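You operate a simulated robot arm through the tools that you are given. There is no shell and no other tool. Be economical: measure what you need, move in short steps, check, and stop when the job is done.

You are at the controls of a simulated two-armed robot. One attempt, no reset.

TASK
Switch the green rocker switch on. Take the yellow clip from the top of the sealer table and put it on the shelf under the sink. Put the narrow block tray from the top of the sealer table on the top board of the narrow wire shelf. Put the black-lidded jar on the top of the sealer table away on the top of the long steel table. Switch the air switch on. Put the orange-lidded jar on the top of the jar table away on the top of the long steel table. Fetch the orange cloth from the top of the small steel table and set it in the tub. Put the small grey tub on the top of the small steel table away on the top board of the narrow wire shelf. The order is free. Set down upright: narrow block tray, black-lidded jar, orange-lidded jar, small grey tub.

Only the result counts: the job must be done as asked and must still hold three seconds after the hand-in. Knocking over, shifting, dropping, spilling or breaking anything else fails it. Flat cloth is picked up by pressing the open fingertips on it (5 to 10 N) and closing them slowly along it; thin cloth reads only 2 to 8 mm in the jaws.

THE ROBOT
Two 7-joint arms with two-finger grippers on one trunk, on a base that drives. Base frame: it is fixed to the floor where the robot stands at the start and does not move with it; the origin is under the middle of the robot, x ahead of it, y to its left, z up; the surface under the hand at the start is at about z = 1315. Lengths are in mm, angles in degrees, forces in N, time in s.
The left shoulder is at the start at [70, 139, 1321], the right one opposite. With the tool pointing down near the work surface each hand reaches from about 100 to 720 mm from the robot's upright axis, wherever it stands, measured 20 degrees to its own side. Places, roughly: a2 tub (25x21 cm) [-4220, 5080, 820]; air switch [-1500, 2000, 1100]; black-lidded jar (6x6x15 cm) [-600, 2500, 900]; green rocker switch [400, 0, 1300]; narrow block tray [-500, 2250, 1000]; orange cloth (11x6x4 cm) [-3300, 1300, 800]; orange-lidded jar (6x6x15 cm) [-1600, 1300, 900]; shelf under the sink [-600, -1900, 200]; small grey tub (7x7x7 cm) [-3500, 900, 800]; top board of the narrow wire shelf [-4500, -700, 1400]; top of the long steel table [-3000, 2600, 800]; yellow clip (17x4x3 cm) [-600, 1900, 900]. Payload 3.43 kg a hand.
The tool frame of a hand sits at the grasp point between the pads (the TCP): z along the fingers, y along the line on which they close. The tips reach 30 mm beyond it. Largest opening 104 mm; the body of the gripper starts 57 mm behind the TCP.
Orientation is that of the tool frame in the base frame, as a unit quaternion [w, x, y, z]. With the fingers straight down and closing along the base's y, the tool's x points along the base's -x, its y along +y and its z along -z.

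THE INTERFACE
- The arms move only by the tool play_rows. It takes "left_commands", "right_commands" or both (then of equal length, played together; a hand with none holds still); each is a list that holds one entry, the list of rows, each a list of 7 numbers: the shift along the base's x, y, z in units of 50 mm (1.0 is 50 mm), then the turn, a rotation vector about the base's x, y, z in units of 8 degrees (1.0 is 8 degrees), then the finger opening in cm, from 0 to 10.4. In form: [[[x, y, z, ax, ay, az, hand], ...]]. A call has 1 to 10 rows; each row shifts and turns the commanded pose from where the row before left it. A call with a number of a shift or a turn outside -1 to 1 is refused whole. Rows are played at 5 a second. More than 50 mm and 8.6 degrees between two rows, or a gripper value outside its range, and nothing of the call is played. Where a pose cannot be reached the arm comes as near as it can. A force on the tool above 40 N (or 10 N above the force at the start of the call, whichever is more), or a blocked arm, ends the call early, and 0.2 s more pass. Each finger travels about 45 mm/s and halts on what it meets, pressing with about 39 N; the grip force reading is that of the motor and also rises with nothing between the fingers. The clock runs only during rows and for 0.2 s after the last one: add rows that do not move to give the fingers time. It gives the time, the measured TCP pose, the force on the tool (base axes), the opening and the grip force at its end, in the units of the frame above (readings bear some noise), with the torque about the TCP (base axes, N m) and any sound that the robot's microphone picked up.
- Cameras (640 x 400 px; columns grow to the right, rows downward): "scene" is now at [137.6, 3, 1550.6]; the picture's right is [0.02, -1.00, 0.00], its down [-0.57, -0.01, -0.82] and it looks along [0.82, 0.02, -0.57] (base axes); focal length 214 px, centre (320, 200). "left" rides on the left gripper at [67, -18, -90] in its tool frame; the picture's right is [0.25, 0.97, 0.00], its down [-0.73, 0.19, -0.66] and it looks along [-0.64, 0.17, 0.75] (tool axes); focal length 218 px, centre (320, 200). "right" rides on the right gripper at [67, 18, -90] in its tool frame; the picture's right is [-0.25, 0.97, 0.00], its down [-0.73, -0.19, -0.66] and it looks along [-0.64, -0.17, 0.75] (tool axes); focal length 218 px, centre (320, 200). There is no depth. A picture from a camera that has moved, and an enlarged one, comes with that camera's place and axes in the base frame and with its lens.
- get_image(camera): a new picture of that camera. The clock stands still meanwhile.
- slide_trunk(by): slides the trunk up (or, below 0, down) by that many mm; the arms and the scene camera ride with it, the base frame stays. It gives what a move gives, with no picture.
- roll_base(legs): drives the robot by 1 to 6 legs, each [ahead, left, turn to the left] in mm, mm and degrees, along the robot's own axes; the way and the turn of a leg run together, so that a leg with both is an arc; at most 1500 mm and 180 degrees a leg. The arms and the cameras ride along, it lands a little off, and it stops where it bumps. It gives what a move gives.
- turn_head(pan, tilt): turns the head with the scene camera to pan (to the left, within 86 degrees either way) and tilt (down, from -29 to 69), counted from straight ahead of the robot. It gives what a move gives.
- close_up(camera, box): a new picture of the part [left, top, right, bottom] of that camera's present view, enlarged. The clock stands still meanwhile.
- job_done(): hands the job in; it is judged then, once.

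Work in short steps. Places have to be worked out from the pictures, the camera data and where the tool is seen: move nearer, look again, correct. Check each grasp and each placing, and mend what went wrong. You have 207 turns and 194 pictures in all, those below and enlarged ones among them. Open the grippers and draw the arms clear of the work before you hand the job in, unless the task says otherwise.

The tools are called after "Request:" as a command line: name --argument value ..., lists and objects as JSON in quotes. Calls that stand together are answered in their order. play_rows: Moves the arms, as the interface text tells. Its arguments: {"type":"object","properties":{"left_commands":{"type":"array"},"right_commands":{"type":"array"}},"required":[]} The other tools are called the same way: slide_trunk (by) slides the trunk up or down; roll_base (legs) drives the base; turn_head (pan, tilt) turns the head that bears the scene camera; get_image (camera) takes a picture; close_up (camera, box) takes an enlarged picture of a part of a camera's view; job_done () hands the job in.

At the start:

```text
t: 0.0
left_tcp_pos: [449.5, 248.7, 1454.6]
left_orientation: [0.001, 0.0, 1.0, 0.0]
left_wrist_force: [0.2, 0.0, 0.4]
left_ft_torque: [0.03, 0.0, 0.0]
left_gripper_width: 103.6
left_gripper_force: 0.0
right_tcp_pos: [428.0, -118.2, 1403.5]
right_orientation: [0.001, 0.0, 1.0, 0.001]
right_wrist_force: [-1.3, -0.3, -0.1]
right_ft_torque: [0.05, -0.02, -0.05]
right_gripper_width: 103.9
right_gripper_force: 0.1
trunk travel left (down, up): [-816.0, 124.0]
robot x, y, heading: [-1.5, -2.3, 0.2]
head pan, tilt: [1.4, 34.6]
```

scene: 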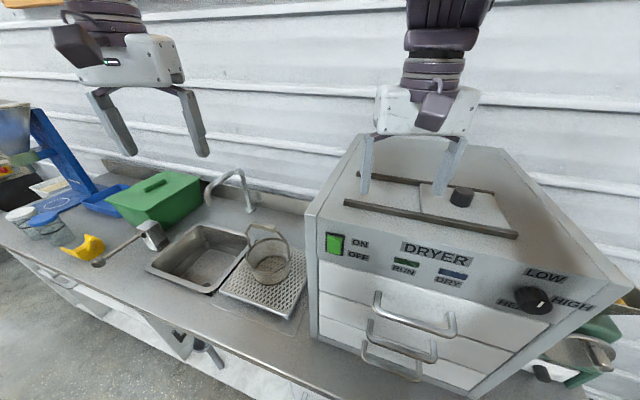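
right: 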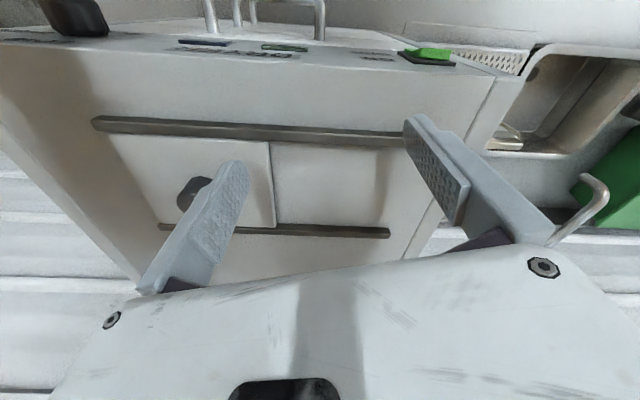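
left: 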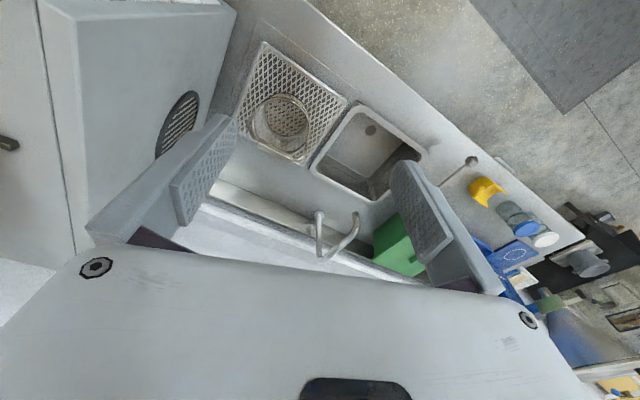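

The green rocker sits on the dryer front near pixel (335,244). I take a close look at it.

Request:
close_up --camera "scene" --box '[300, 215, 400, 278]'

Request:
close_up --camera "right" --box '[360, 20, 500, 108]'

```text
6.35 times, centred on (350, 246) of scene
camera zoom: at [137.6, 3.0, 1550.6], right [0.02, -1.0, 0.0], down [-0.57, -0.01, -0.82], along [0.82, 0.02, -0.57], focal length 1362 px, centre (130, -95)
```

zoom: 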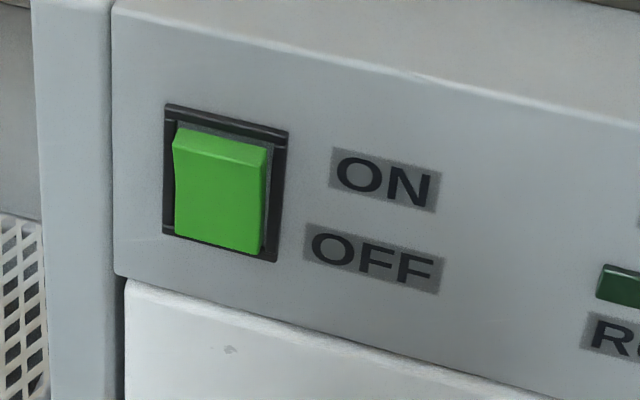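

```text
4.55 times, centred on (430, 64) of right
camera zoom: at [361.8, -101.4, 1492.5], right [0.25, 0.97, 0.0], down [0.73, -0.19, 0.66], along [0.64, -0.17, -0.75], focal length 992 px, centre (-180, 818)
```

zoom: 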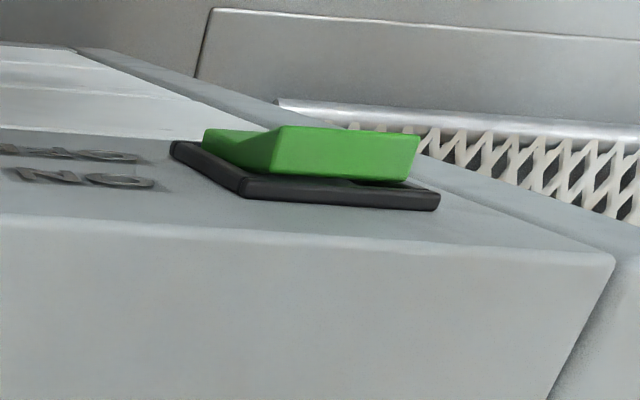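

The rocker's top sticks out, so it is off, and its top sits near [413,-15,1276] on a panel yawed about 25°. Before I drive, I look to both sides.

Request:
turn_head --pan 80 --tilt 25

Request:
get_image --camera "scene"

Request:
turn_head --pan -80 --tilt 25

Request:
get_image --camera "scene"

```text
t: 1.5
left_tcp_pos: [448.8, 248.1, 1455.6]
left_orientation: [0.001, 0.0, 1.0, 0.001]
left_wrist_force: [0.2, 0.1, 0.0]
left_ft_torque: [-0.01, 0.0, 0.02]
left_gripper_width: 104.1
left_gripper_force: 0.1
right_tcp_pos: [428.2, -118.0, 1403.8]
right_orientation: [0.001, -0.001, 1.0, 0.001]
right_wrist_force: [0.4, -0.8, -0.9]
right_ft_torque: [0.03, -0.01, -0.01]
right_gripper_width: 104.0
right_gripper_force: 0.0
trunk travel left (down, up): [-816.0, 124.0]
robot x, y, heading: [-0.7, 1.0, 0.0]
head pan, tilt: [80.0, 25.0]
```

```text
188 pictures are left
camera scene: at [65.4, 91.7, 1565.7], right [0.98, -0.17, 0.0], down [-0.07, -0.42, -0.91], along [0.16, 0.89, -0.42], focal length 214 px, centre (320, 200)
```

scene: 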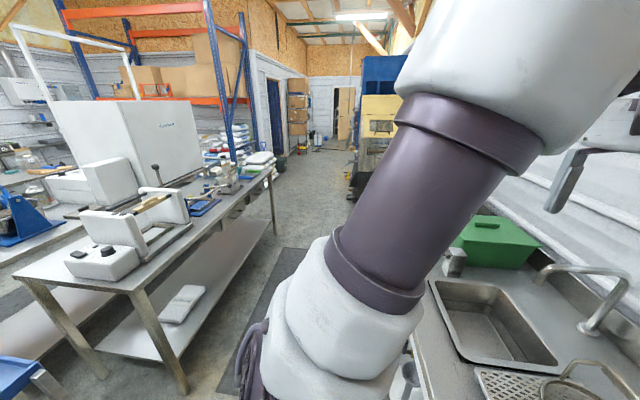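

```text
t: 4.0
left_tcp_pos: [449.5, 248.1, 1455.8]
left_orientation: [0.001, 0.001, 1.0, 0.0]
left_wrist_force: [0.7, -0.2, 0.3]
left_ft_torque: [0.03, 0.02, 0.02]
left_gripper_width: 104.2
left_gripper_force: 0.0
right_tcp_pos: [428.1, -117.9, 1404.1]
right_orientation: [0.001, 0.0, 1.0, 0.0]
right_wrist_force: [-1.0, 0.4, -0.2]
right_ft_torque: [-0.01, 0.0, -0.02]
right_gripper_width: 103.9
right_gripper_force: 0.1
trunk travel left (down, up): [-816.0, 124.0]
robot x, y, heading: [2.4, 1.1, 0.0]
head pan, tilt: [-80.0, 25.0]
```

```text
187 pictures are left
camera scene: at [65.4, -89.8, 1565.7], right [-0.98, -0.17, 0.0], down [-0.07, 0.42, -0.91], along [0.16, -0.89, -0.42], focal length 214 px, centre (320, 200)
```

scene: 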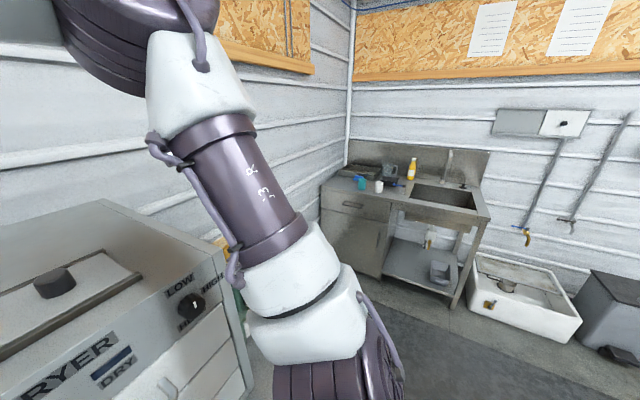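

Space behind seems open. I back off 200 mm to give the left arm room, and set the head forward.

Request:
roll_base --legs '[[-200, 0, 0]]'

Request:
turn_head --pan 0 --tilt 30

Request:
get_image --camera "scene"

```text
t: 5.6
left_tcp_pos: [256.5, 248.3, 1453.0]
left_orientation: [-0.001, -0.001, 1.0, 0.001]
left_wrist_force: [0.3, -0.1, -1.0]
left_ft_torque: [-0.03, 0.05, -0.05]
left_gripper_width: 103.9
left_gripper_force: 0.2
right_tcp_pos: [237.6, -118.1, 1401.1]
right_orientation: [-0.002, -0.001, 1.0, 0.001]
right_wrist_force: [-0.5, -0.2, -0.6]
right_ft_torque: [-0.01, 0.05, 0.0]
right_gripper_width: 104.1
right_gripper_force: 0.0
trunk travel left (down, up): [-816.0, 124.0]
robot x, y, heading: [-194.0, 0.5, 0.2]
head pan, tilt: [-80.0, 25.0]
```

```text
t: 7.1
left_tcp_pos: [249.9, 249.9, 1455.7]
left_orientation: [0.0, -0.003, 1.0, -0.001]
left_wrist_force: [-0.2, 0.1, 0.3]
left_ft_torque: [0.01, 0.03, -0.03]
left_gripper_width: 103.7
left_gripper_force: 0.1
right_tcp_pos: [231.2, -117.5, 1403.3]
right_orientation: [0.001, -0.001, 1.0, 0.001]
right_wrist_force: [-1.3, 0.3, -0.2]
right_ft_torque: [0.04, 0.0, 0.0]
right_gripper_width: 104.1
right_gripper_force: 0.0
trunk travel left (down, up): [-816.0, 124.0]
robot x, y, heading: [-197.1, 0.4, 0.3]
head pan, tilt: [0.0, 30.0]
```

```text
186 pictures are left
camera scene: at [-58.6, 1.0, 1557.8], right [0.0, -1.0, 0.0], down [-0.5, 0.0, -0.87], along [0.87, 0.0, -0.5], focal length 214 px, centre (320, 200)
```

scene: 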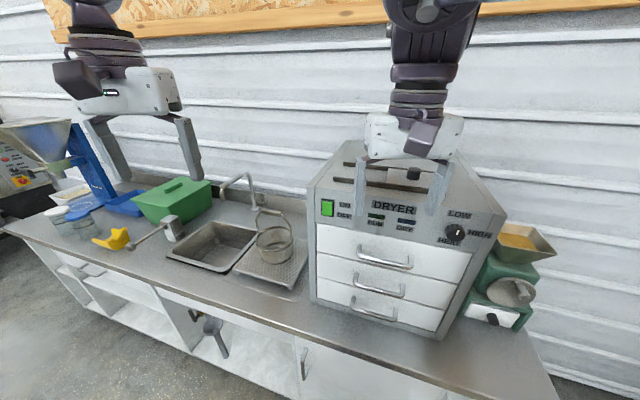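

I bring the closed left hand to a standoff before the rocker, yawed 24° and tilted about 56°. The right hand moves aside at the same time.

Request:
play_rows --left_commands '[[[0.22, -0.48, -0.28, 0, 0, -1, 0], [0.22, -0.48, -0.28, 0, 0, -1, 0], [0.22, -0.48, -0.28, 0, 0, -1, 0], [0.22, -0.48, -0.28, -0.418, -0.908, 0, 0], [0.22, -0.48, -0.28, -0.418, -0.908, 0, 0], [0.22, -0.48, -0.28, -0.418, -0.908, 0, 0], [0.22, -0.48, -0.28, -0.418, -0.908, 0, 0], [0.22, -0.48, -0.28, -0.418, -0.908, 0, 0], [0.22, -0.48, -0.28, -0.418, -0.908, 0, 0], [0.22, -0.48, -0.28, -0.418, -0.908, 0, 0]]]' --right_commands '[[[0, -0.9, 0.3, 0, 0, 0, 10.4], [0, -0.9, 0.3, 0, 0, 0, 10.4], [0, -0.9, 0.3, 0, 0, 0, 10.4], [0, 0, 0, 0, 0, 0, 10.4], [0, 0, 0, 0, 0, 0, 10.4], [0, 0, 0, 0, 0, 0, 10.4], [0, 0, 0, 0, 0, 0, 10.4], [0, 0, 0, 0, 0, 0, 10.4], [0, 0, 0, 0, 0, 0, 10.4], [0, 0, 0, 0, 0, 0, 10.4]]]'

Request:
get_image --camera "scene"

Request:
get_image --camera "left"

```text
t: 9.3
left_tcp_pos: [445.8, 133.7, 1436.3]
left_orientation: [0.472, 0.159, 0.858, -0.123]
left_wrist_force: [0.5, -0.4, 0.1]
left_ft_torque: [-0.02, 0.02, -0.04]
left_gripper_width: 0.0
left_gripper_force: 34.5
left hand out of reach, approached as far as the arm can: row 5, 6, 7, 8, 9, 10
right_tcp_pos: [227.1, -246.2, 1438.7]
right_orientation: [0.002, -0.002, 1.0, 0.001]
right_wrist_force: [0.5, 0.2, 0.1]
right_ft_torque: [0.02, 0.0, 0.0]
right_gripper_width: 103.9
right_gripper_force: 0.0
right hand out of reach, approached as far as the arm can: row 3
trunk travel left (down, up): [-816.0, 124.0]
robot x, y, heading: [-202.8, 2.3, -0.1]
head pan, tilt: [0.0, 30.0]
```

```text
185 pictures are left
camera scene: at [-56.1, 1.5, 1557.6], right [0.0, -1.0, 0.0], down [-0.5, 0.0, -0.87], along [0.87, 0.0, -0.5], focal length 214 px, centre (320, 200)
```

scene: 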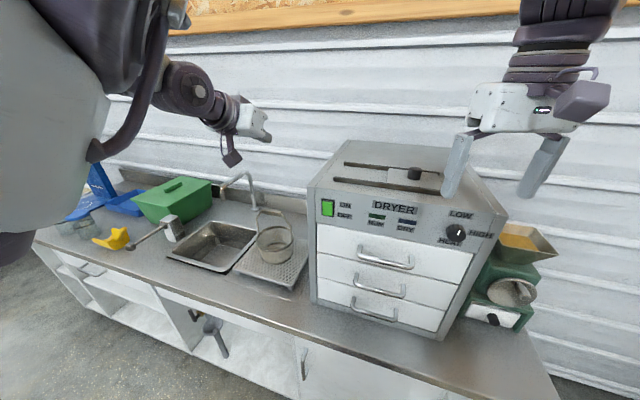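

```text
184 pictures are left
camera left: at [336.5, 158.4, 1427.1], right [0.25, 0.93, -0.27], down [-0.06, 0.3, 0.95], along [0.97, -0.22, 0.13], focal length 218 px, centre (320, 200)
```

left: 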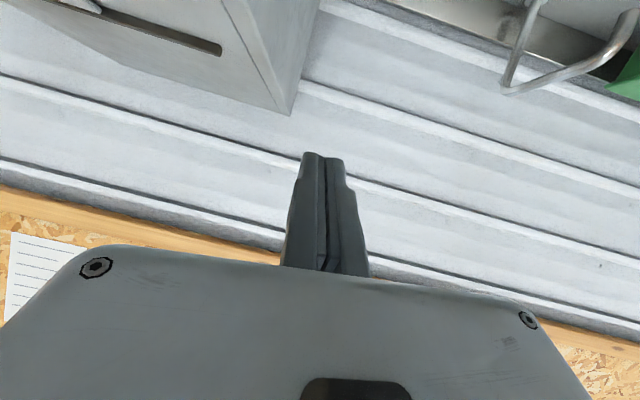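

The tilt was reached but the position was not. I step toward the standoff from here and see whether it follows.

Request:
play_rows --left_commands '[[[-0.4, -0.5, -0.5, 0, 0, 0, 0], [-0.4, -0.5, -0.5, 0, 0, 0, 0], [-0.4, -0.5, -0.5, 0, 0, 0, 0]]]'

```text
t: 10.1
left_tcp_pos: [451.2, 121.7, 1418.4]
left_orientation: [0.464, 0.156, 0.863, -0.122]
left_wrist_force: [0.3, -0.3, -0.2]
left_ft_torque: [0.0, 0.0, -0.04]
left_gripper_width: 0.0
left_gripper_force: 35.0
left hand out of reach, approached as far as the arm can: row 1, 2, 3
right_tcp_pos: [224.9, -246.7, 1439.4]
right_orientation: [0.003, -0.002, 1.0, 0.001]
right_wrist_force: [-0.2, 0.4, -0.2]
right_ft_torque: [0.01, -0.01, -0.02]
right_gripper_width: 104.0
right_gripper_force: 0.1
trunk travel left (down, up): [-816.0, 124.0]
robot x, y, heading: [-199.4, 3.2, 0.1]
head pan, tilt: [0.0, 30.0]
```

The arm is at a limit with this steep tilt. I untilt to about 24°, where the tip can still press, and then reposition.

Request:
play_rows --left_commands '[[[0, 0, 0, 0.418, 0.908, 0, 0], [0, 0, 0, 0.418, 0.908, 0, 0], [0, 0, 0, 0.418, 0.908, 0, 0], [0, 0, 0, 0.418, 0.908, 0, 0], [0, 0, 0, 0, 0, 0, 0]]]'

```text
t: 11.3
left_tcp_pos: [446.6, 101.8, 1409.7]
left_orientation: [0.203, 0.202, 0.957, -0.045]
left_wrist_force: [0.2, 0.0, 0.2]
left_ft_torque: [-0.01, -0.05, 0.0]
left_gripper_width: 0.0
left_gripper_force: 34.7
right_tcp_pos: [223.9, -244.1, 1438.5]
right_orientation: [0.002, -0.001, 1.0, 0.001]
right_wrist_force: [0.3, -0.1, 0.7]
right_ft_torque: [-0.04, -0.02, -0.02]
right_gripper_width: 103.9
right_gripper_force: 0.1
trunk travel left (down, up): [-816.0, 124.0]
robot x, y, heading: [-195.6, -0.7, 0.1]
head pan, tilt: [0.0, 30.0]
```

The position now follows. I move to the pre-press point about [348,15,1297].

Request:
play_rows --left_commands '[[[-0.7, 0, -0.2, 0, 0, 0, 0], [-0.7, 0, -0.2, 0, 0, 0, 0], [-0.6, -0.4, -0.4, 0, 0, 0, 0], [0, -0.7, -0.7, 0, 0, 0, 0], [0, -0.7, -0.7, 0, 0, 0, 0], [0, 0, 0, 0, 0, 0, 0]]]'

Request:
get_image --camera "scene"

Request:
get_image --camera "left"

```text
t: 12.7
left_tcp_pos: [378.9, 118.3, 1394.8]
left_orientation: [0.209, 0.18, 0.959, -0.068]
left_wrist_force: [-0.6, -0.8, -0.8]
left_ft_torque: [0.0, 0.01, 0.01]
left_gripper_width: 0.2
left_gripper_force: 34.6
left hand out of reach, approached as far as the arm can: row 3, 4, 5
right_tcp_pos: [224.4, -247.3, 1440.2]
right_orientation: [0.003, -0.001, 1.0, 0.0]
right_wrist_force: [-0.7, 0.7, 0.0]
right_ft_torque: [0.01, 0.01, 0.01]
right_gripper_width: 103.9
right_gripper_force: 0.1
trunk travel left (down, up): [-816.0, 124.0]
robot x, y, heading: [-198.2, 3.5, 0.3]
head pan, tilt: [0.0, 30.0]
```

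```text
183 pictures are left
camera scene: at [-59.2, 1.0, 1557.9], right [0.0, -1.0, 0.0], down [-0.5, 0.0, -0.87], along [0.87, 0.0, -0.5], focal length 214 px, centre (320, 200)
```

scene: 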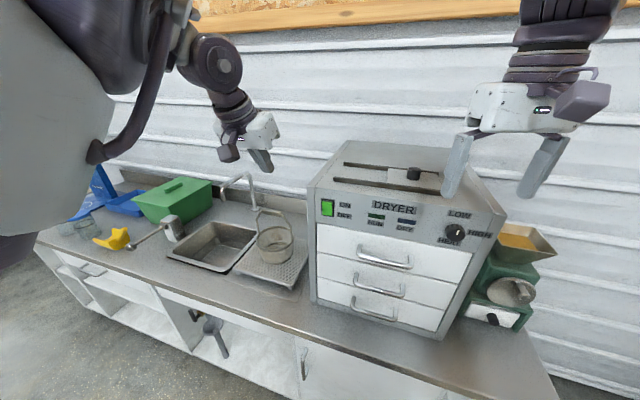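

```text
182 pictures are left
camera left: at [282.3, 140.7, 1447.2], right [0.15, 0.98, -0.16], down [0.44, 0.08, 0.89], along [0.88, -0.2, -0.42], focal length 218 px, centre (320, 200)
```

left: 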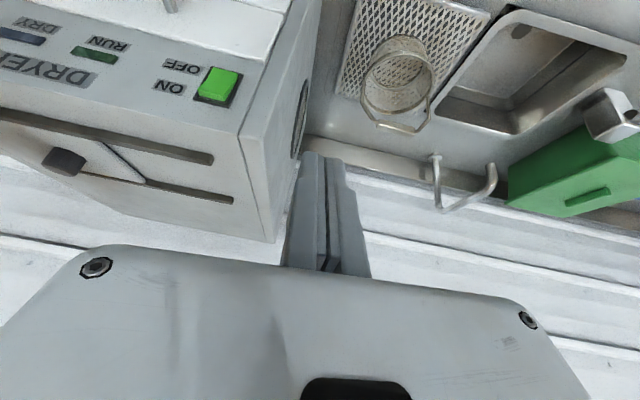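

The left arm cannot reach across. I restore its neutral pose, then rotate the robot to face the panel squarely, which puts the rocker about 23° to the left.

Request:
play_rows --left_commands '[[[-0.5, 0.5, 0.3, 0.418, 0.908, 0, 0], [-0.5, 0.5, 0.3, 0.418, 0.908, 0, 0], [-0.5, 0.5, 0.3, 0.418, 0.908, 0, 0], [-0.5, 0.5, 0.3, 0, 0, 1, 0], [-0.5, 0.5, 0, 0, 0, 1, 0], [0, 0.1, 0, 0, 0, 1, 0], [0, 0, 0, 0, 0, 0, 0]]]'

Request:
roll_base --legs '[[0, 0, -25]]'

Request:
get_image --camera "scene"

```text
t: 14.3
left_tcp_pos: [238.6, 238.2, 1428.4]
left_orientation: [0.002, -0.002, 1.0, 0.0]
left_wrist_force: [-0.1, -0.3, -0.9]
left_ft_torque: [-0.02, 0.0, 0.0]
left_gripper_width: 0.0
left_gripper_force: 34.3
left hand out of reach, approached as far as the arm can: row 3
right_tcp_pos: [226.4, -246.5, 1439.0]
right_orientation: [0.003, -0.002, 1.0, 0.001]
right_wrist_force: [0.1, -0.8, -0.2]
right_ft_torque: [-0.01, 0.0, 0.0]
right_gripper_width: 103.6
right_gripper_force: 0.0
trunk travel left (down, up): [-816.0, 124.0]
robot x, y, heading: [-197.3, -1.0, -0.0]
head pan, tilt: [0.0, 30.0]
```

```text
t: 16.0
left_tcp_pos: [298.1, 31.3, 1428.6]
left_orientation: [0.002, 0.215, 0.977, 0.0]
left_wrist_force: [0.9, -0.4, -0.3]
left_ft_torque: [0.0, -0.03, 0.03]
left_gripper_width: 0.4
left_gripper_force: 35.2
right_tcp_pos: [82.3, -400.9, 1439.1]
right_orientation: [0.003, 0.214, 0.977, 0.001]
right_wrist_force: [0.1, 0.0, 0.3]
right_ft_torque: [-0.01, -0.02, -0.02]
right_gripper_width: 103.9
right_gripper_force: 0.1
trunk travel left (down, up): [-816.0, 124.0]
robot x, y, heading: [-197.6, 1.7, -24.8]
head pan, tilt: [0.0, 30.0]
```

```text
181 pictures are left
camera scene: at [-70.2, -57.4, 1557.7], right [-0.42, -0.91, 0.0], down [-0.45, 0.21, -0.87], along [0.79, -0.36, -0.5], focal length 214 px, centre (320, 200)
```

scene: 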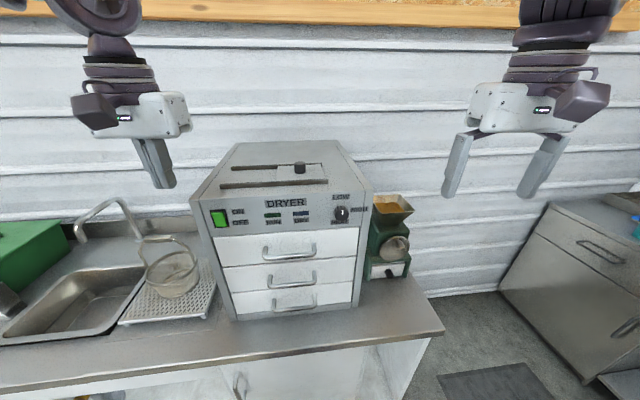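

The robot is now square to the panel. I tilt the left hand 24° forward and lower it to the pre-press point.

Request:
play_rows --left_commands '[[[0.2, -0.1, -0.3, -0.418, -0.908, 0, 0], [0.2, -0.1, -0.5, -0.418, -0.908, 0, 0], [0.2, -0.1, -0.6, -0.418, -0.908, 0, 0], [0.2, 0, -0.6, 0, 0, 0, 0], [0.2, 0, -0.62, 0, 0, 0, 0], [0, 0, 0, 0, 0, 0, 0]]]'

Request:
close_up --camera "scene" --box '[140, 130, 300, 230]'

Request:
get_image --camera "left"

```text
t: 17.4
left_tcp_pos: [359.4, -1.3, 1317.7]
left_orientation: [0.205, 0.198, 0.956, -0.069]
left_wrist_force: [-0.7, 0.8, 0.3]
left_ft_torque: [-0.02, -0.02, -0.01]
left_gripper_width: 0.0
left_gripper_force: 34.8
left hand out of reach, approached as far as the arm can: row 3, 4, 5
right_tcp_pos: [81.6, -402.4, 1440.0]
right_orientation: [0.002, 0.214, 0.977, 0.001]
right_wrist_force: [-0.3, -0.2, 0.4]
right_ft_torque: [-0.01, -0.02, -0.02]
right_gripper_width: 104.0
right_gripper_force: 0.0
trunk travel left (down, up): [-816.0, 124.0]
robot x, y, heading: [-197.3, -0.3, -24.8]
head pan, tilt: [0.0, 30.0]
```

```text
4.00 times, centred on (220, 180) of scene
camera zoom: at [-72.0, -57.5, 1557.9], right [-0.42, -0.91, 0.0], down [-0.45, 0.21, -0.87], along [0.79, -0.36, -0.5], focal length 858 px, centre (720, 280)
```

zoom: 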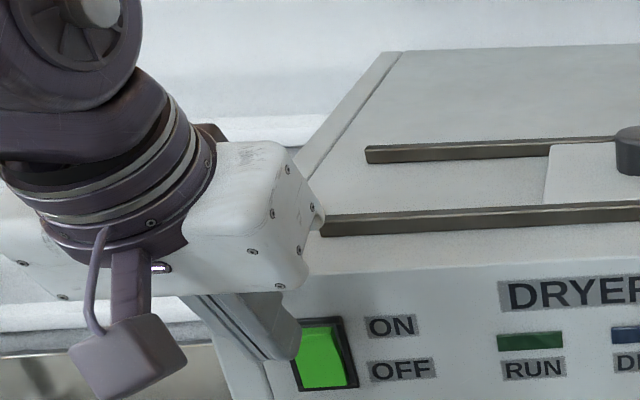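

```text
179 pictures are left
camera left: at [264.7, 24.1, 1371.6], right [0.18, 0.97, -0.15], down [0.45, 0.06, 0.89], along [0.88, -0.23, -0.42], focal length 218 px, centre (320, 200)
```

left: 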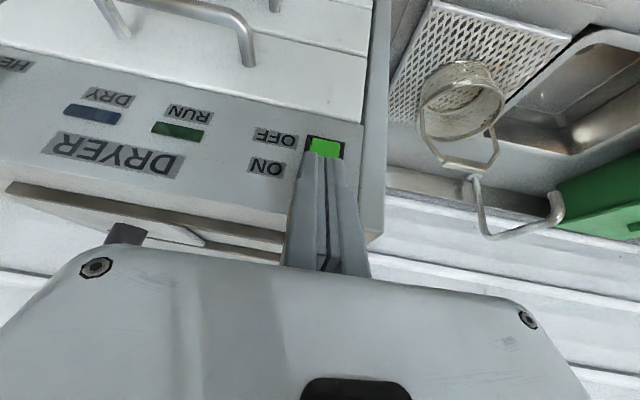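

The hand lines up with the rocker, though about 20 mm too high and some 6 mm right. I slide the trunk down and look again.

Request:
slide_trunk --by -30

Request:
play_rows --left_commands '[[[0.07, 0.13, 0, 0, 0, 0, 0], [0, 0, 0, 0, 0, 0, 0]]]'

Request:
close_up --camera "left" --box '[240, 100, 400, 200]'

Request:
close_up --camera "scene" --box '[160, 170, 272, 240]'

```text
t: 18.1
left_tcp_pos: [360.3, -0.1, 1285.4]
left_orientation: [0.203, 0.196, 0.957, -0.066]
left_wrist_force: [0.2, 0.4, 0.2]
left_ft_torque: [-0.01, -0.03, 0.01]
left_gripper_width: 0.0
left_gripper_force: 34.5
right_tcp_pos: [80.7, -403.7, 1408.4]
right_orientation: [0.002, 0.214, 0.977, 0.0]
right_wrist_force: [-0.3, 0.1, -0.2]
right_ft_torque: [0.02, -0.03, 0.0]
right_gripper_width: 104.1
right_gripper_force: 0.0
trunk travel left (down, up): [-786.0, 154.0]
robot x, y, heading: [-197.2, -4.2, -25.0]
head pan, tilt: [0.0, 30.0]
```

```text
t: 18.7
left_tcp_pos: [365.0, 4.6, 1287.1]
left_orientation: [0.202, 0.195, 0.957, -0.07]
left_wrist_force: [0.1, 0.8, 0.0]
left_ft_torque: [-0.01, 0.01, 0.0]
left_gripper_width: 0.1
left_gripper_force: 34.9
right_tcp_pos: [81.5, -403.2, 1408.6]
right_orientation: [0.003, 0.214, 0.977, 0.0]
right_wrist_force: [-0.4, 0.8, 0.4]
right_ft_torque: [0.0, 0.0, 0.02]
right_gripper_width: 103.9
right_gripper_force: 0.0
trunk travel left (down, up): [-786.0, 154.0]
robot x, y, heading: [-197.2, -1.8, -24.8]
head pan, tilt: [0.0, 30.0]
```

```text
4.00 times, centred on (320, 150) of left
camera zoom: at [269.7, 28.9, 1342.3], right [0.17, 0.97, -0.16], down [0.45, 0.06, 0.89], along [0.87, -0.23, -0.43], focal length 873 px, centre (320, 400)
```

zoom: 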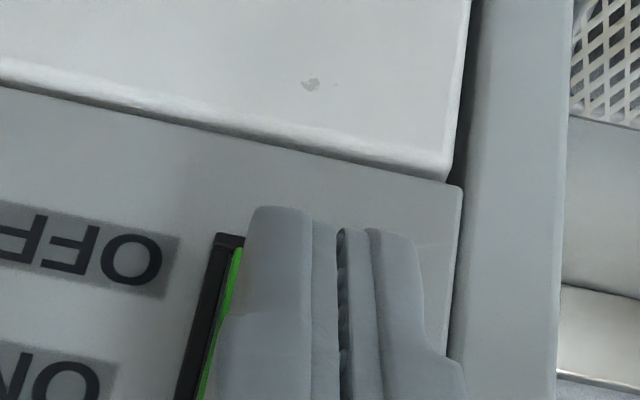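

```text
5.71 times, centred on (216, 205) of scene
camera zoom: at [-70.9, -58.7, 1527.7], right [-0.42, -0.91, 0.0], down [-0.45, 0.21, -0.87], along [0.79, -0.36, -0.5], focal length 1226 px, centre (914, 171)
```

zoom: 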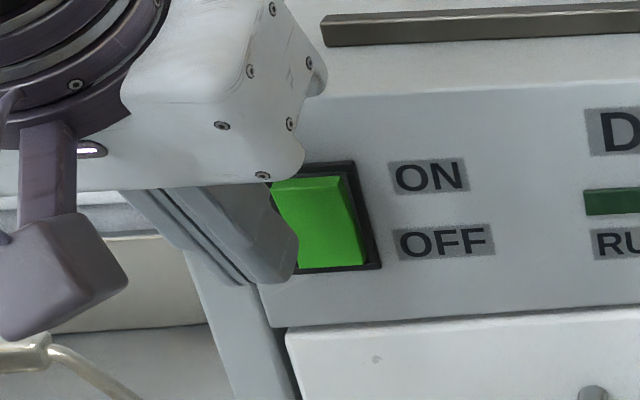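

The rocker's top is confirmed near [412,-17,1278], and the fingertip corner is about 30 mm from it and 8 mm low. I raise it 8 mm and push slowly along the panel normal.

Request:
play_rows --left_commands '[[[0, 0, 0.16, 0, 0, 0, 0], [0.18, -0.084, 0, 0, 0, 0, 0], [0.18, -0.084, 0, 0, 0, 0, 0], [0.14, -0.064, 0, 0, 0, 0, 0], [0.09, -0.042, 0, 0, 0, 0, 0], [0.09, -0.042, 0, 0, 0, 0, 0]]]'

Request:
close_up --camera "left" --box '[240, 100, 400, 200]'

```text
t: 20.1
left_tcp_pos: [398.6, -6.6, 1297.7]
left_orientation: [0.207, 0.192, 0.957, -0.072]
left_wrist_force: [-1.7, -1.0, 5.8]
left_ft_torque: [0.04, -0.02, -0.03]
left_gripper_width: 0.0
left_gripper_force: 35.2
right_tcp_pos: [80.5, -403.3, 1409.6]
right_orientation: [0.003, 0.215, 0.977, 0.001]
right_wrist_force: [0.6, 0.3, 0.2]
right_ft_torque: [0.0, 0.0, 0.0]
right_gripper_width: 104.0
right_gripper_force: 0.0
trunk travel left (down, up): [-786.0, 154.0]
robot x, y, heading: [-197.1, 3.1, -25.0]
head pan, tilt: [0.0, 30.0]
```

```text
4.00 times, centred on (320, 150) of left
camera zoom: at [303.6, 17.8, 1351.7], right [0.17, 0.97, -0.16], down [0.45, 0.07, 0.89], along [0.88, -0.23, -0.42], focal length 873 px, centre (320, 400)
```

zoom: 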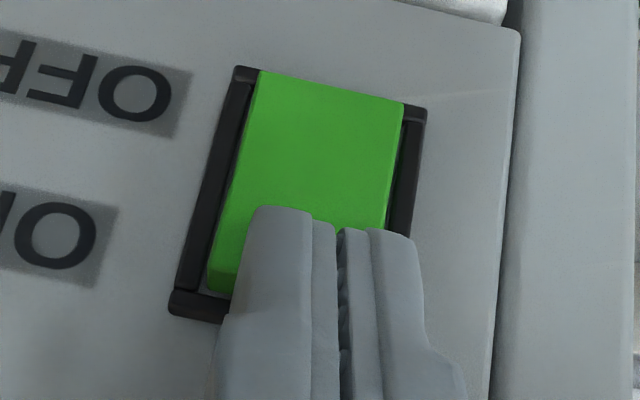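

The tip is on the rocker's upper third with light contact. I push further in small steps.

Request:
play_rows --left_commands '[[[0.09, -0.042, -0.02, 0, 0, 0, 0], [0.09, -0.042, 0, 0, 0, 0, 0], [0.09, -0.042, 0, 0, 0, 0, 0]]]'

Request:
close_up --camera "left" --box '[240, 100, 400, 200]'

```text
t: 20.9
left_tcp_pos: [402.1, -8.1, 1299.1]
left_orientation: [0.205, 0.188, 0.958, -0.074]
left_wrist_force: [-37.3, 4.7, -3.8]
left_ft_torque: [-0.4, 0.76, -0.08]
left_gripper_width: 0.0
left_gripper_force: 34.7
right_tcp_pos: [70.5, -400.9, 1411.5]
right_orientation: [0.007, 0.214, 0.977, 0.001]
right_wrist_force: [0.1, 0.0, 0.2]
right_ft_torque: [-0.01, -0.01, 0.04]
right_gripper_width: 103.9
right_gripper_force: 0.1
trunk travel left (down, up): [-786.0, 154.0]
robot x, y, heading: [-194.5, -2.2, -24.7]
head pan, tilt: [0.0, 30.0]
```

```text
4.00 times, centred on (320, 150) of left
camera zoom: at [307.5, 16.9, 1352.9], right [0.16, 0.97, -0.17], down [0.45, 0.08, 0.89], along [0.88, -0.22, -0.43], focal length 873 px, centre (320, 400)
```

zoom: 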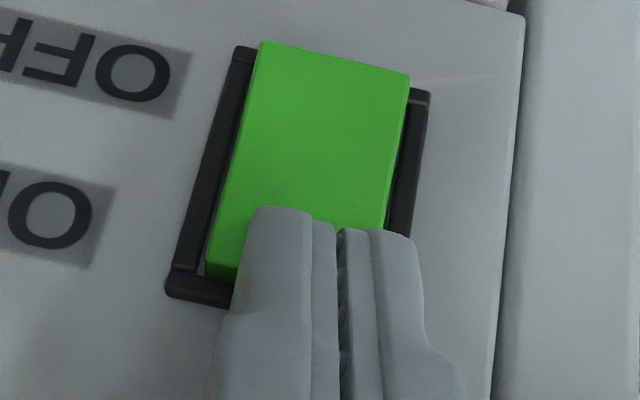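

The push force rose to 37 N and the rocker's lower end now stands out, so it seems to have flipped. I withdraw and check.

Request:
play_rows --left_commands '[[[-0.4, 0.18, 0.1, 0, 0, 0, 0], [-0.7, 0.32, 0.5, 0, 0, 0, 0], [-0.7, 0.32, 0.7, 0.418, 0.908, 0, 0], [-0.4, 0.32, 0.7, 0.418, 0.908, 0, 0], [0, 0.1, 0.5, 0.418, 0.908, 0, 0], [0, 0, 0, 0, 0, 0, 0]]]'

Request:
close_up --camera "scene" --box '[160, 170, 272, 240]'

```text
refused: row 3 steps farther than a row can; nothing moved
```

```text
5.71 times, centred on (216, 205) of scene
camera zoom: at [-82.8, -56.8, 1528.6], right [-0.42, -0.91, 0.0], down [-0.45, 0.21, -0.87], along [0.79, -0.36, -0.49], focal length 1226 px, centre (914, 171)
```

zoom: 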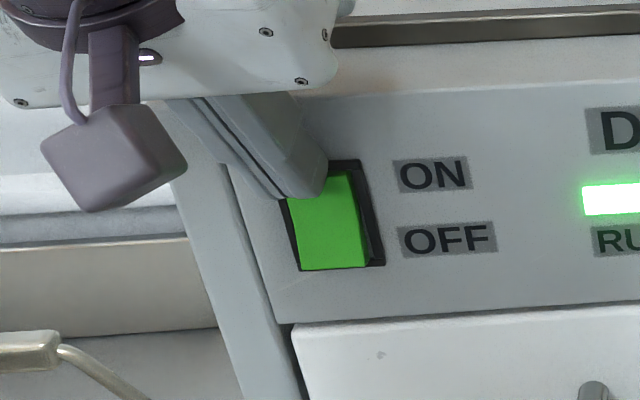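

The RUN lamp is lit, so the dryer is on. The move was refused for too long a step, so I withdraw with smaller ones.

Request:
play_rows --left_commands '[[[-0.4, 0.18, 0.05, 0, 0, 0, 0], [-0.6, 0.28, 0.3, 0, 0, 0, 0], [-0.6, 0.28, 0.6, 0.418, 0.908, 0, 0], [-0.4, 0.32, 0.6, 0.418, 0.908, 0, 0], [0, 0.1, 0.5, 0.418, 0.908, 0, 0], [0, 0, 0, 0, 0, 0, 0]]]'

Request:
close_up --camera "scene" --box '[160, 150, 320, 250]'

```text
t: 22.3
left_tcp_pos: [307.3, 37.3, 1392.4]
left_orientation: [0.0, 0.212, 0.977, 0.001]
left_wrist_force: [-0.2, 1.1, -0.3]
left_ft_torque: [-0.01, -0.03, -0.01]
left_gripper_width: 0.0
left_gripper_force: 34.6
right_tcp_pos: [80.0, -400.7, 1410.2]
right_orientation: [0.004, 0.216, 0.976, -0.001]
right_wrist_force: [0.6, -0.8, 0.3]
right_ft_torque: [-0.03, 0.0, -0.01]
right_gripper_width: 104.2
right_gripper_force: 0.1
trunk travel left (down, up): [-786.0, 154.0]
robot x, y, heading: [-198.6, -0.7, -24.7]
head pan, tilt: [0.0, 30.0]
```

```text
4.00 times, centred on (240, 200) of scene
camera zoom: at [-72.4, -57.2, 1528.0], right [-0.42, -0.91, 0.0], down [-0.45, 0.21, -0.87], along [0.79, -0.36, -0.5], focal length 858 px, centre (640, 200)
```

zoom: 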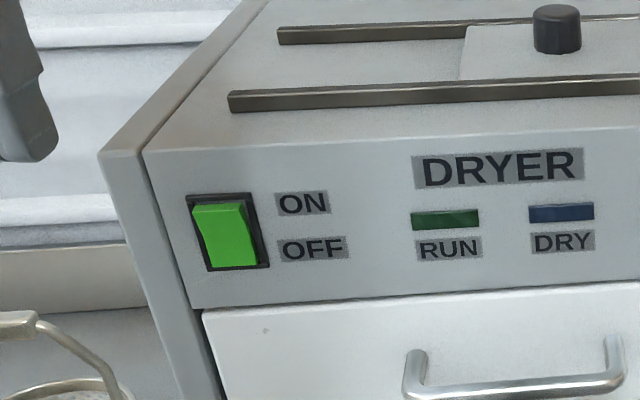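

The RUN lamp went out on release, so the rocker sprang back and had not passed its detent. I press again a little higher and harder.

Request:
play_rows --left_commands '[[[0, -0.1, -0.5, -0.418, -0.908, 0, 0], [0.4, -0.32, -0.6, -0.418, -0.908, 0, 0], [0.6, -0.28, -0.6, -0.418, -0.908, 0, 0], [0.4, -0.18, -0.2, 0, 0, 0, 0], [0.2, -0.1, 0, 0, 0, 0, 0], [0, 0, 0, 0, 0, 0, 0]]]'

Request:
close_up --camera "left" --box '[240, 100, 400, 200]'

Request:
close_up --camera "scene" --box '[160, 170, 272, 240]'

```text
t: 23.7
left_tcp_pos: [394.3, -3.8, 1303.1]
left_orientation: [0.204, 0.191, 0.958, -0.07]
left_wrist_force: [0.4, 1.3, 0.0]
left_ft_torque: [0.0, -0.05, 0.0]
left_gripper_width: 0.0
left_gripper_force: 34.5
right_tcp_pos: [81.2, -402.7, 1408.9]
right_orientation: [0.003, 0.215, 0.977, 0.001]
right_wrist_force: [0.3, -0.2, -0.5]
right_ft_torque: [0.0, -0.01, -0.01]
right_gripper_width: 103.9
right_gripper_force: 0.0
trunk travel left (down, up): [-786.0, 154.0]
robot x, y, heading: [-196.9, -4.4, -24.7]
head pan, tilt: [0.0, 30.0]
```

```text
4.00 times, centred on (320, 150) of left
camera zoom: at [298.2, 20.2, 1356.8], right [0.17, 0.97, -0.16], down [0.45, 0.07, 0.89], along [0.88, -0.22, -0.43], focal length 873 px, centre (320, 400)
```

zoom: 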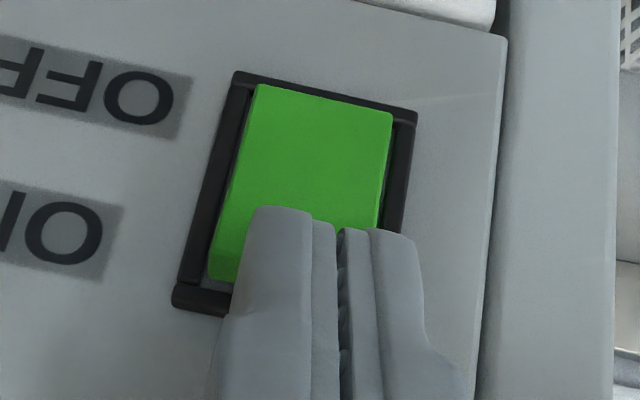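

```text
5.71 times, centred on (216, 205) of scene
camera zoom: at [-72.4, -58.7, 1527.9], right [-0.42, -0.91, 0.0], down [-0.45, 0.21, -0.87], along [0.79, -0.36, -0.5], focal length 1226 px, centre (914, 171)
```

zoom: 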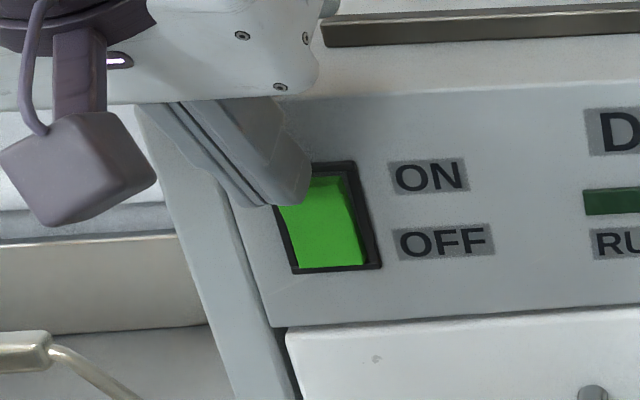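

The tip is about 10 mm before the rocker's top. I lower it 4 mm, shift it 2 mm right and push through.

Request:
play_rows --left_commands '[[[0.06, -0.08, -0.08, 0, 0, 0, 0], [0.1, -0.05, 0, 0, 0, 0, 0], [0.1, -0.05, 0, 0, 0, 0, 0], [0.1, -0.05, 0, 0, 0, 0, 0], [0.1, -0.05, 0, 0, 0, 0, 0], [0.1, -0.05, 0, 0, 0, 0, 0]]]'

Request:
play_rows --left_commands '[[[0.1, -0.05, 0, 0, 0, 0, 0], [0.1, -0.05, 0, 0, 0, 0, 0]]]'

Request:
close_up --camera "scene" --box '[160, 170, 272, 240]'

```text
t: 24.8
left_tcp_pos: [402.4, -7.4, 1301.0]
left_orientation: [0.198, 0.185, 0.96, -0.075]
left_wrist_force: [-20.3, 6.3, 7.8]
left_ft_torque: [-0.18, 0.25, 0.03]
left_gripper_width: 0.0
left_gripper_force: 34.9
right_tcp_pos: [73.2, -401.0, 1411.7]
right_orientation: [0.006, 0.214, 0.977, 0.0]
right_wrist_force: [0.7, -0.1, -0.7]
right_ft_torque: [0.03, -0.07, 0.03]
right_gripper_width: 104.0
right_gripper_force: 0.0
trunk travel left (down, up): [-786.0, 154.0]
robot x, y, heading: [-196.5, 4.0, -24.8]
head pan, tilt: [0.0, 30.0]
stopped in row 5 (left hand): the force on the tool passed its limit at 43 N (the readings are from after the stop); the commanded pose is now the measured one
```

```text
t: 25.2
left_tcp_pos: [402.5, -8.2, 1300.7]
left_orientation: [0.193, 0.184, 0.96, -0.082]
left_wrist_force: [-18.5, 9.3, 8.8]
left_ft_torque: [-0.18, 0.27, 0.09]
left_gripper_width: 0.2
left_gripper_force: 34.7
right_tcp_pos: [75.0, -400.0, 1410.9]
right_orientation: [0.005, 0.213, 0.977, 0.0]
right_wrist_force: [0.0, -0.6, 0.3]
right_ft_torque: [0.03, -0.03, 0.03]
right_gripper_width: 104.0
right_gripper_force: 0.1
trunk travel left (down, up): [-786.0, 154.0]
robot x, y, heading: [-198.3, -3.1, -24.2]
head pan, tilt: [0.0, 30.0]
stopped in row 1 (left hand): the force on the tool passed its limit at 41 N (the readings are from after the stop); the commanded pose is now the measured one
```

```text
5.71 times, centred on (216, 205) of scene
camera zoom: at [-79.5, -56.3, 1528.8], right [-0.42, -0.91, 0.0], down [-0.45, 0.21, -0.87], along [0.79, -0.36, -0.5], focal length 1226 px, centre (914, 171)
```

zoom: 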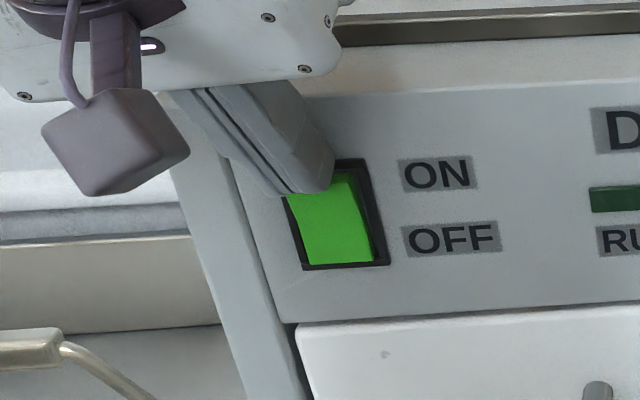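

Force builds without the lamp lighting, so I am too high and pressing on the bezel. I back off, drop 9 mm and push again.

Request:
play_rows --left_commands '[[[-0.3, 0.14, 0, 0, 0, 0, 0], [0, 0, -0.18, 0, 0, 0, 0], [0.1, -0.05, 0, 0, 0, 0, 0], [0.1, -0.05, 0, 0, 0, 0, 0], [0.1, -0.05, 0, 0, 0, 0, 0], [0.1, -0.05, 0, 0, 0, 0, 0], [0.1, -0.05, 0, 0, 0, 0, 0], [0.1, -0.05, 0, 0, 0, 0, 0]]]'

Request:
close_up --camera "scene" --box '[160, 170, 272, 240]'

```text
t: 26.7
left_tcp_pos: [408.6, 7.7, 1296.6]
left_orientation: [0.19, 0.157, 0.963, -0.11]
left_wrist_force: [-27.6, 8.2, 19.8]
left_ft_torque: [-0.29, 0.22, -0.11]
left_gripper_width: 0.0
left_gripper_force: 34.4
right_tcp_pos: [70.0, -400.1, 1411.9]
right_orientation: [0.007, 0.213, 0.977, 0.002]
right_wrist_force: [0.2, -0.1, 0.3]
right_ft_torque: [0.07, 0.0, 0.0]
right_gripper_width: 104.0
right_gripper_force: 0.1
trunk travel left (down, up): [-786.0, 154.0]
robot x, y, heading: [-198.8, -2.4, -24.5]
head pan, tilt: [0.0, 30.0]
stopped in row 7 (left hand): the force on the tool passed its limit at 44 N (the readings are from after the stop); the commanded pose is now the measured one
```

```text
5.71 times, centred on (216, 205) of scene
camera zoom: at [-86.0, -57.4, 1529.3], right [-0.42, -0.91, 0.0], down [-0.45, 0.21, -0.87], along [0.79, -0.36, -0.49], focal length 1226 px, centre (914, 171)
```

zoom: 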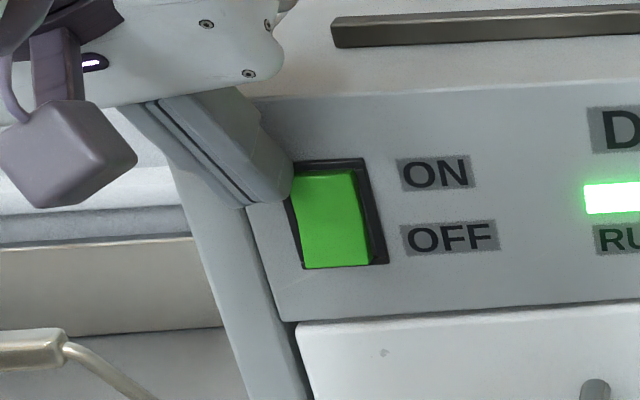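

The lamp is lit again and the finger has slid to the left. I pull straight back and check whether it holds.

Request:
play_rows --left_commands '[[[-0.5, 0.23, 0, 0, 0, 0, 0], [-0.6, 0.28, 0, 0, 0, 0, 0], [-0.3, 0.14, 0, 0, 0, 0, 0], [0, 0, 0, 0, 0, 0, 0]]]'

Request:
close_up --camera "scene" --box '[160, 170, 272, 240]'

```text
t: 27.7
left_tcp_pos: [359.2, 53.2, 1283.4]
left_orientation: [0.18, 0.132, 0.966, -0.132]
left_wrist_force: [0.1, 0.3, 0.5]
left_ft_torque: [0.03, 0.04, -0.02]
left_gripper_width: 0.1
left_gripper_force: 34.7
right_tcp_pos: [85.6, -401.4, 1407.6]
right_orientation: [0.002, 0.213, 0.977, 0.001]
right_wrist_force: [1.2, -0.6, -0.4]
right_ft_torque: [0.0, 0.05, -0.02]
right_gripper_width: 104.1
right_gripper_force: 0.0
trunk travel left (down, up): [-786.0, 154.0]
robot x, y, heading: [-198.0, -3.1, -24.7]
head pan, tilt: [0.0, 30.0]
```

```text
5.71 times, centred on (216, 205) of scene
camera zoom: at [-68.8, -58.7, 1527.3], right [-0.42, -0.91, 0.0], down [-0.46, 0.21, -0.86], along [0.79, -0.36, -0.5], focal length 1226 px, centre (914, 171)
```

zoom: 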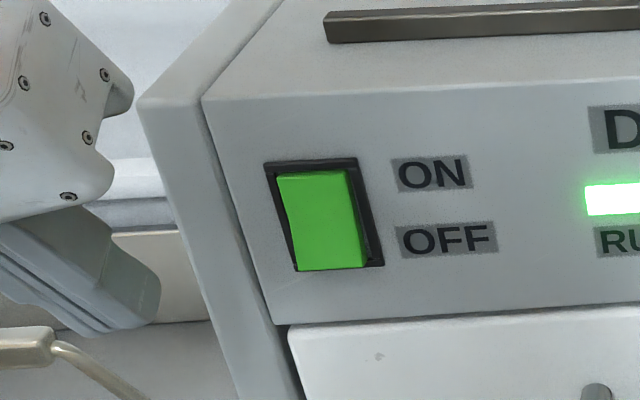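

The RUN lamp stays lit with the hand away, so the green rocker is on. I lift and untilt the left hand to its neutral pose.

Request:
play_rows --left_commands '[[[-0.3, 0, 0.8, 0, 0, 0, 0], [-0.3, 0, 0.8, 0.418, 0.908, 0, 0], [-0.3, 0, 0.8, 0.418, 0.908, 0, 0], [0, 0, 0.8, 0.418, 0.908, 0, 0], [0, 0, 0, 0, 0, 0, 0]]]'

Request:
roll_base --legs '[[-300, 0, 0], [0, 0, 150]]'

Request:
get_image --camera "scene"

```text
t: 28.9
left_tcp_pos: [296.1, 44.6, 1425.4]
left_orientation: [-0.01, 0.151, 0.987, -0.053]
left_wrist_force: [-1.0, -0.3, 0.5]
left_ft_torque: [0.02, -0.03, 0.02]
left_gripper_width: 0.2
left_gripper_force: 34.0
left hand out of reach, approached as far as the arm can: row 4
right_tcp_pos: [80.4, -402.1, 1409.9]
right_orientation: [0.002, 0.212, 0.977, 0.001]
right_wrist_force: [-0.2, 0.0, -0.6]
right_ft_torque: [0.0, 0.01, 0.03]
right_gripper_width: 104.0
right_gripper_force: 0.1
trunk travel left (down, up): [-786.0, 154.0]
robot x, y, heading: [-197.7, -1.9, -24.9]
head pan, tilt: [0.0, 30.0]
```

```text
t: 37.2
left_tcp_pos: [-933.6, 328.7, 1425.0]
left_orientation: [-0.049, 0.918, -0.393, 0.024]
left_wrist_force: [-0.3, -0.3, 0.3]
left_ft_torque: [0.01, 0.01, 0.01]
left_gripper_width: 0.0
left_gripper_force: 34.6
right_tcp_pos: [-529.3, 616.2, 1408.4]
right_orientation: [0.0, 0.893, -0.451, -0.002]
right_wrist_force: [0.0, -0.4, 0.0]
right_ft_torque: [-0.01, 0.01, -0.02]
right_gripper_width: 103.9
right_gripper_force: 0.0
trunk travel left (down, up): [-786.0, 154.0]
robot x, y, heading: [-479.4, 127.3, 126.5]
head pan, tilt: [0.0, 30.0]
```

```text
167 pictures are left
camera scene: at [-561.9, 241.9, 1527.7], right [0.81, 0.59, 0.0], down [0.3, -0.4, -0.87], along [-0.51, 0.7, -0.5], focal length 214 px, centre (320, 200)
```

scene: 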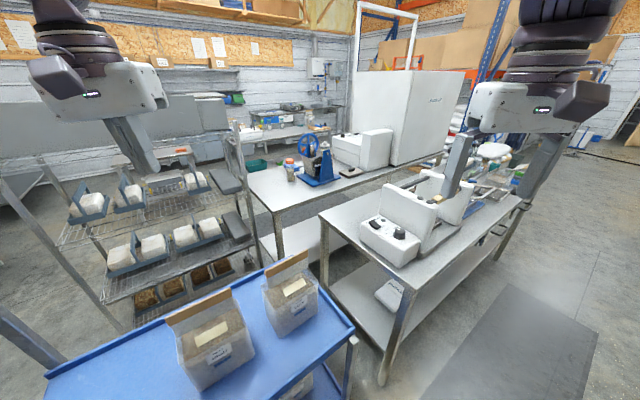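

The sealer table runs diagonally to the right, with an aisle between it and the sink counter. I turn to face it (heading 159°) and strafe up the aisle to a place opposite the clip.

Request:
roll_base --legs '[[0, 0, 32.3], [-142, -241, 0], [30, -800, 0]]'

Request:
get_image --camera "scene"

```text
t: 44.6
left_tcp_pos: [-493.1, 982.4, 1423.7]
left_orientation: [-0.054, 0.992, -0.11, 0.009]
left_wrist_force: [-0.1, -0.7, 0.6]
left_ft_torque: [0.04, 0.0, -0.04]
left_gripper_width: 0.0
left_gripper_force: 34.6
right_tcp_pos: [-313.8, 1445.4, 1410.0]
right_orientation: [0.001, 0.985, -0.175, -0.003]
right_wrist_force: [0.2, 0.2, -0.1]
right_ft_torque: [0.02, 0.0, 0.04]
right_gripper_width: 104.0
right_gripper_force: 0.0
trunk travel left (down, up): [-786.0, 154.0]
robot x, y, heading: [-2.0, 1069.0, 159.8]
head pan, tilt: [0.0, 30.0]
```

```text
166 pictures are left
camera scene: at [-135.4, 1116.5, 1527.8], right [0.34, 0.94, 0.0], down [0.47, -0.17, -0.87], along [-0.81, 0.3, -0.5], focal length 214 px, centre (320, 200)
```

scene: 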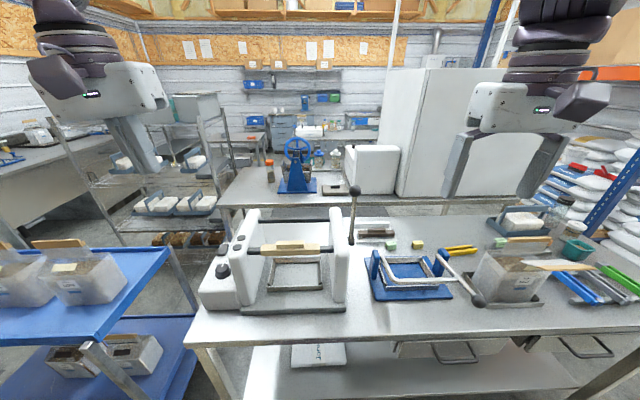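

I see the sealer table well. I zoom into its right half to identify the clip, tray and jar.

Request:
close_up --camera "scene" --box '[400, 190, 640, 340]'

```text
2.67 times, centred on (520, 265) of scene
camera zoom: at [-135.4, 1116.5, 1527.8], right [0.34, 0.94, 0.0], down [0.47, -0.17, -0.87], along [-0.81, 0.3, -0.5], focal length 572 px, centre (-213, 27)
```

zoom: 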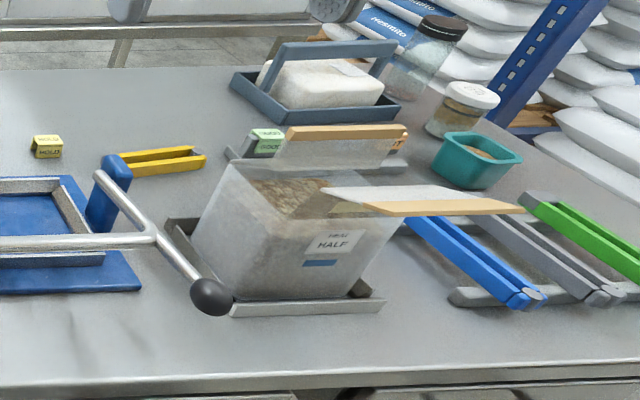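

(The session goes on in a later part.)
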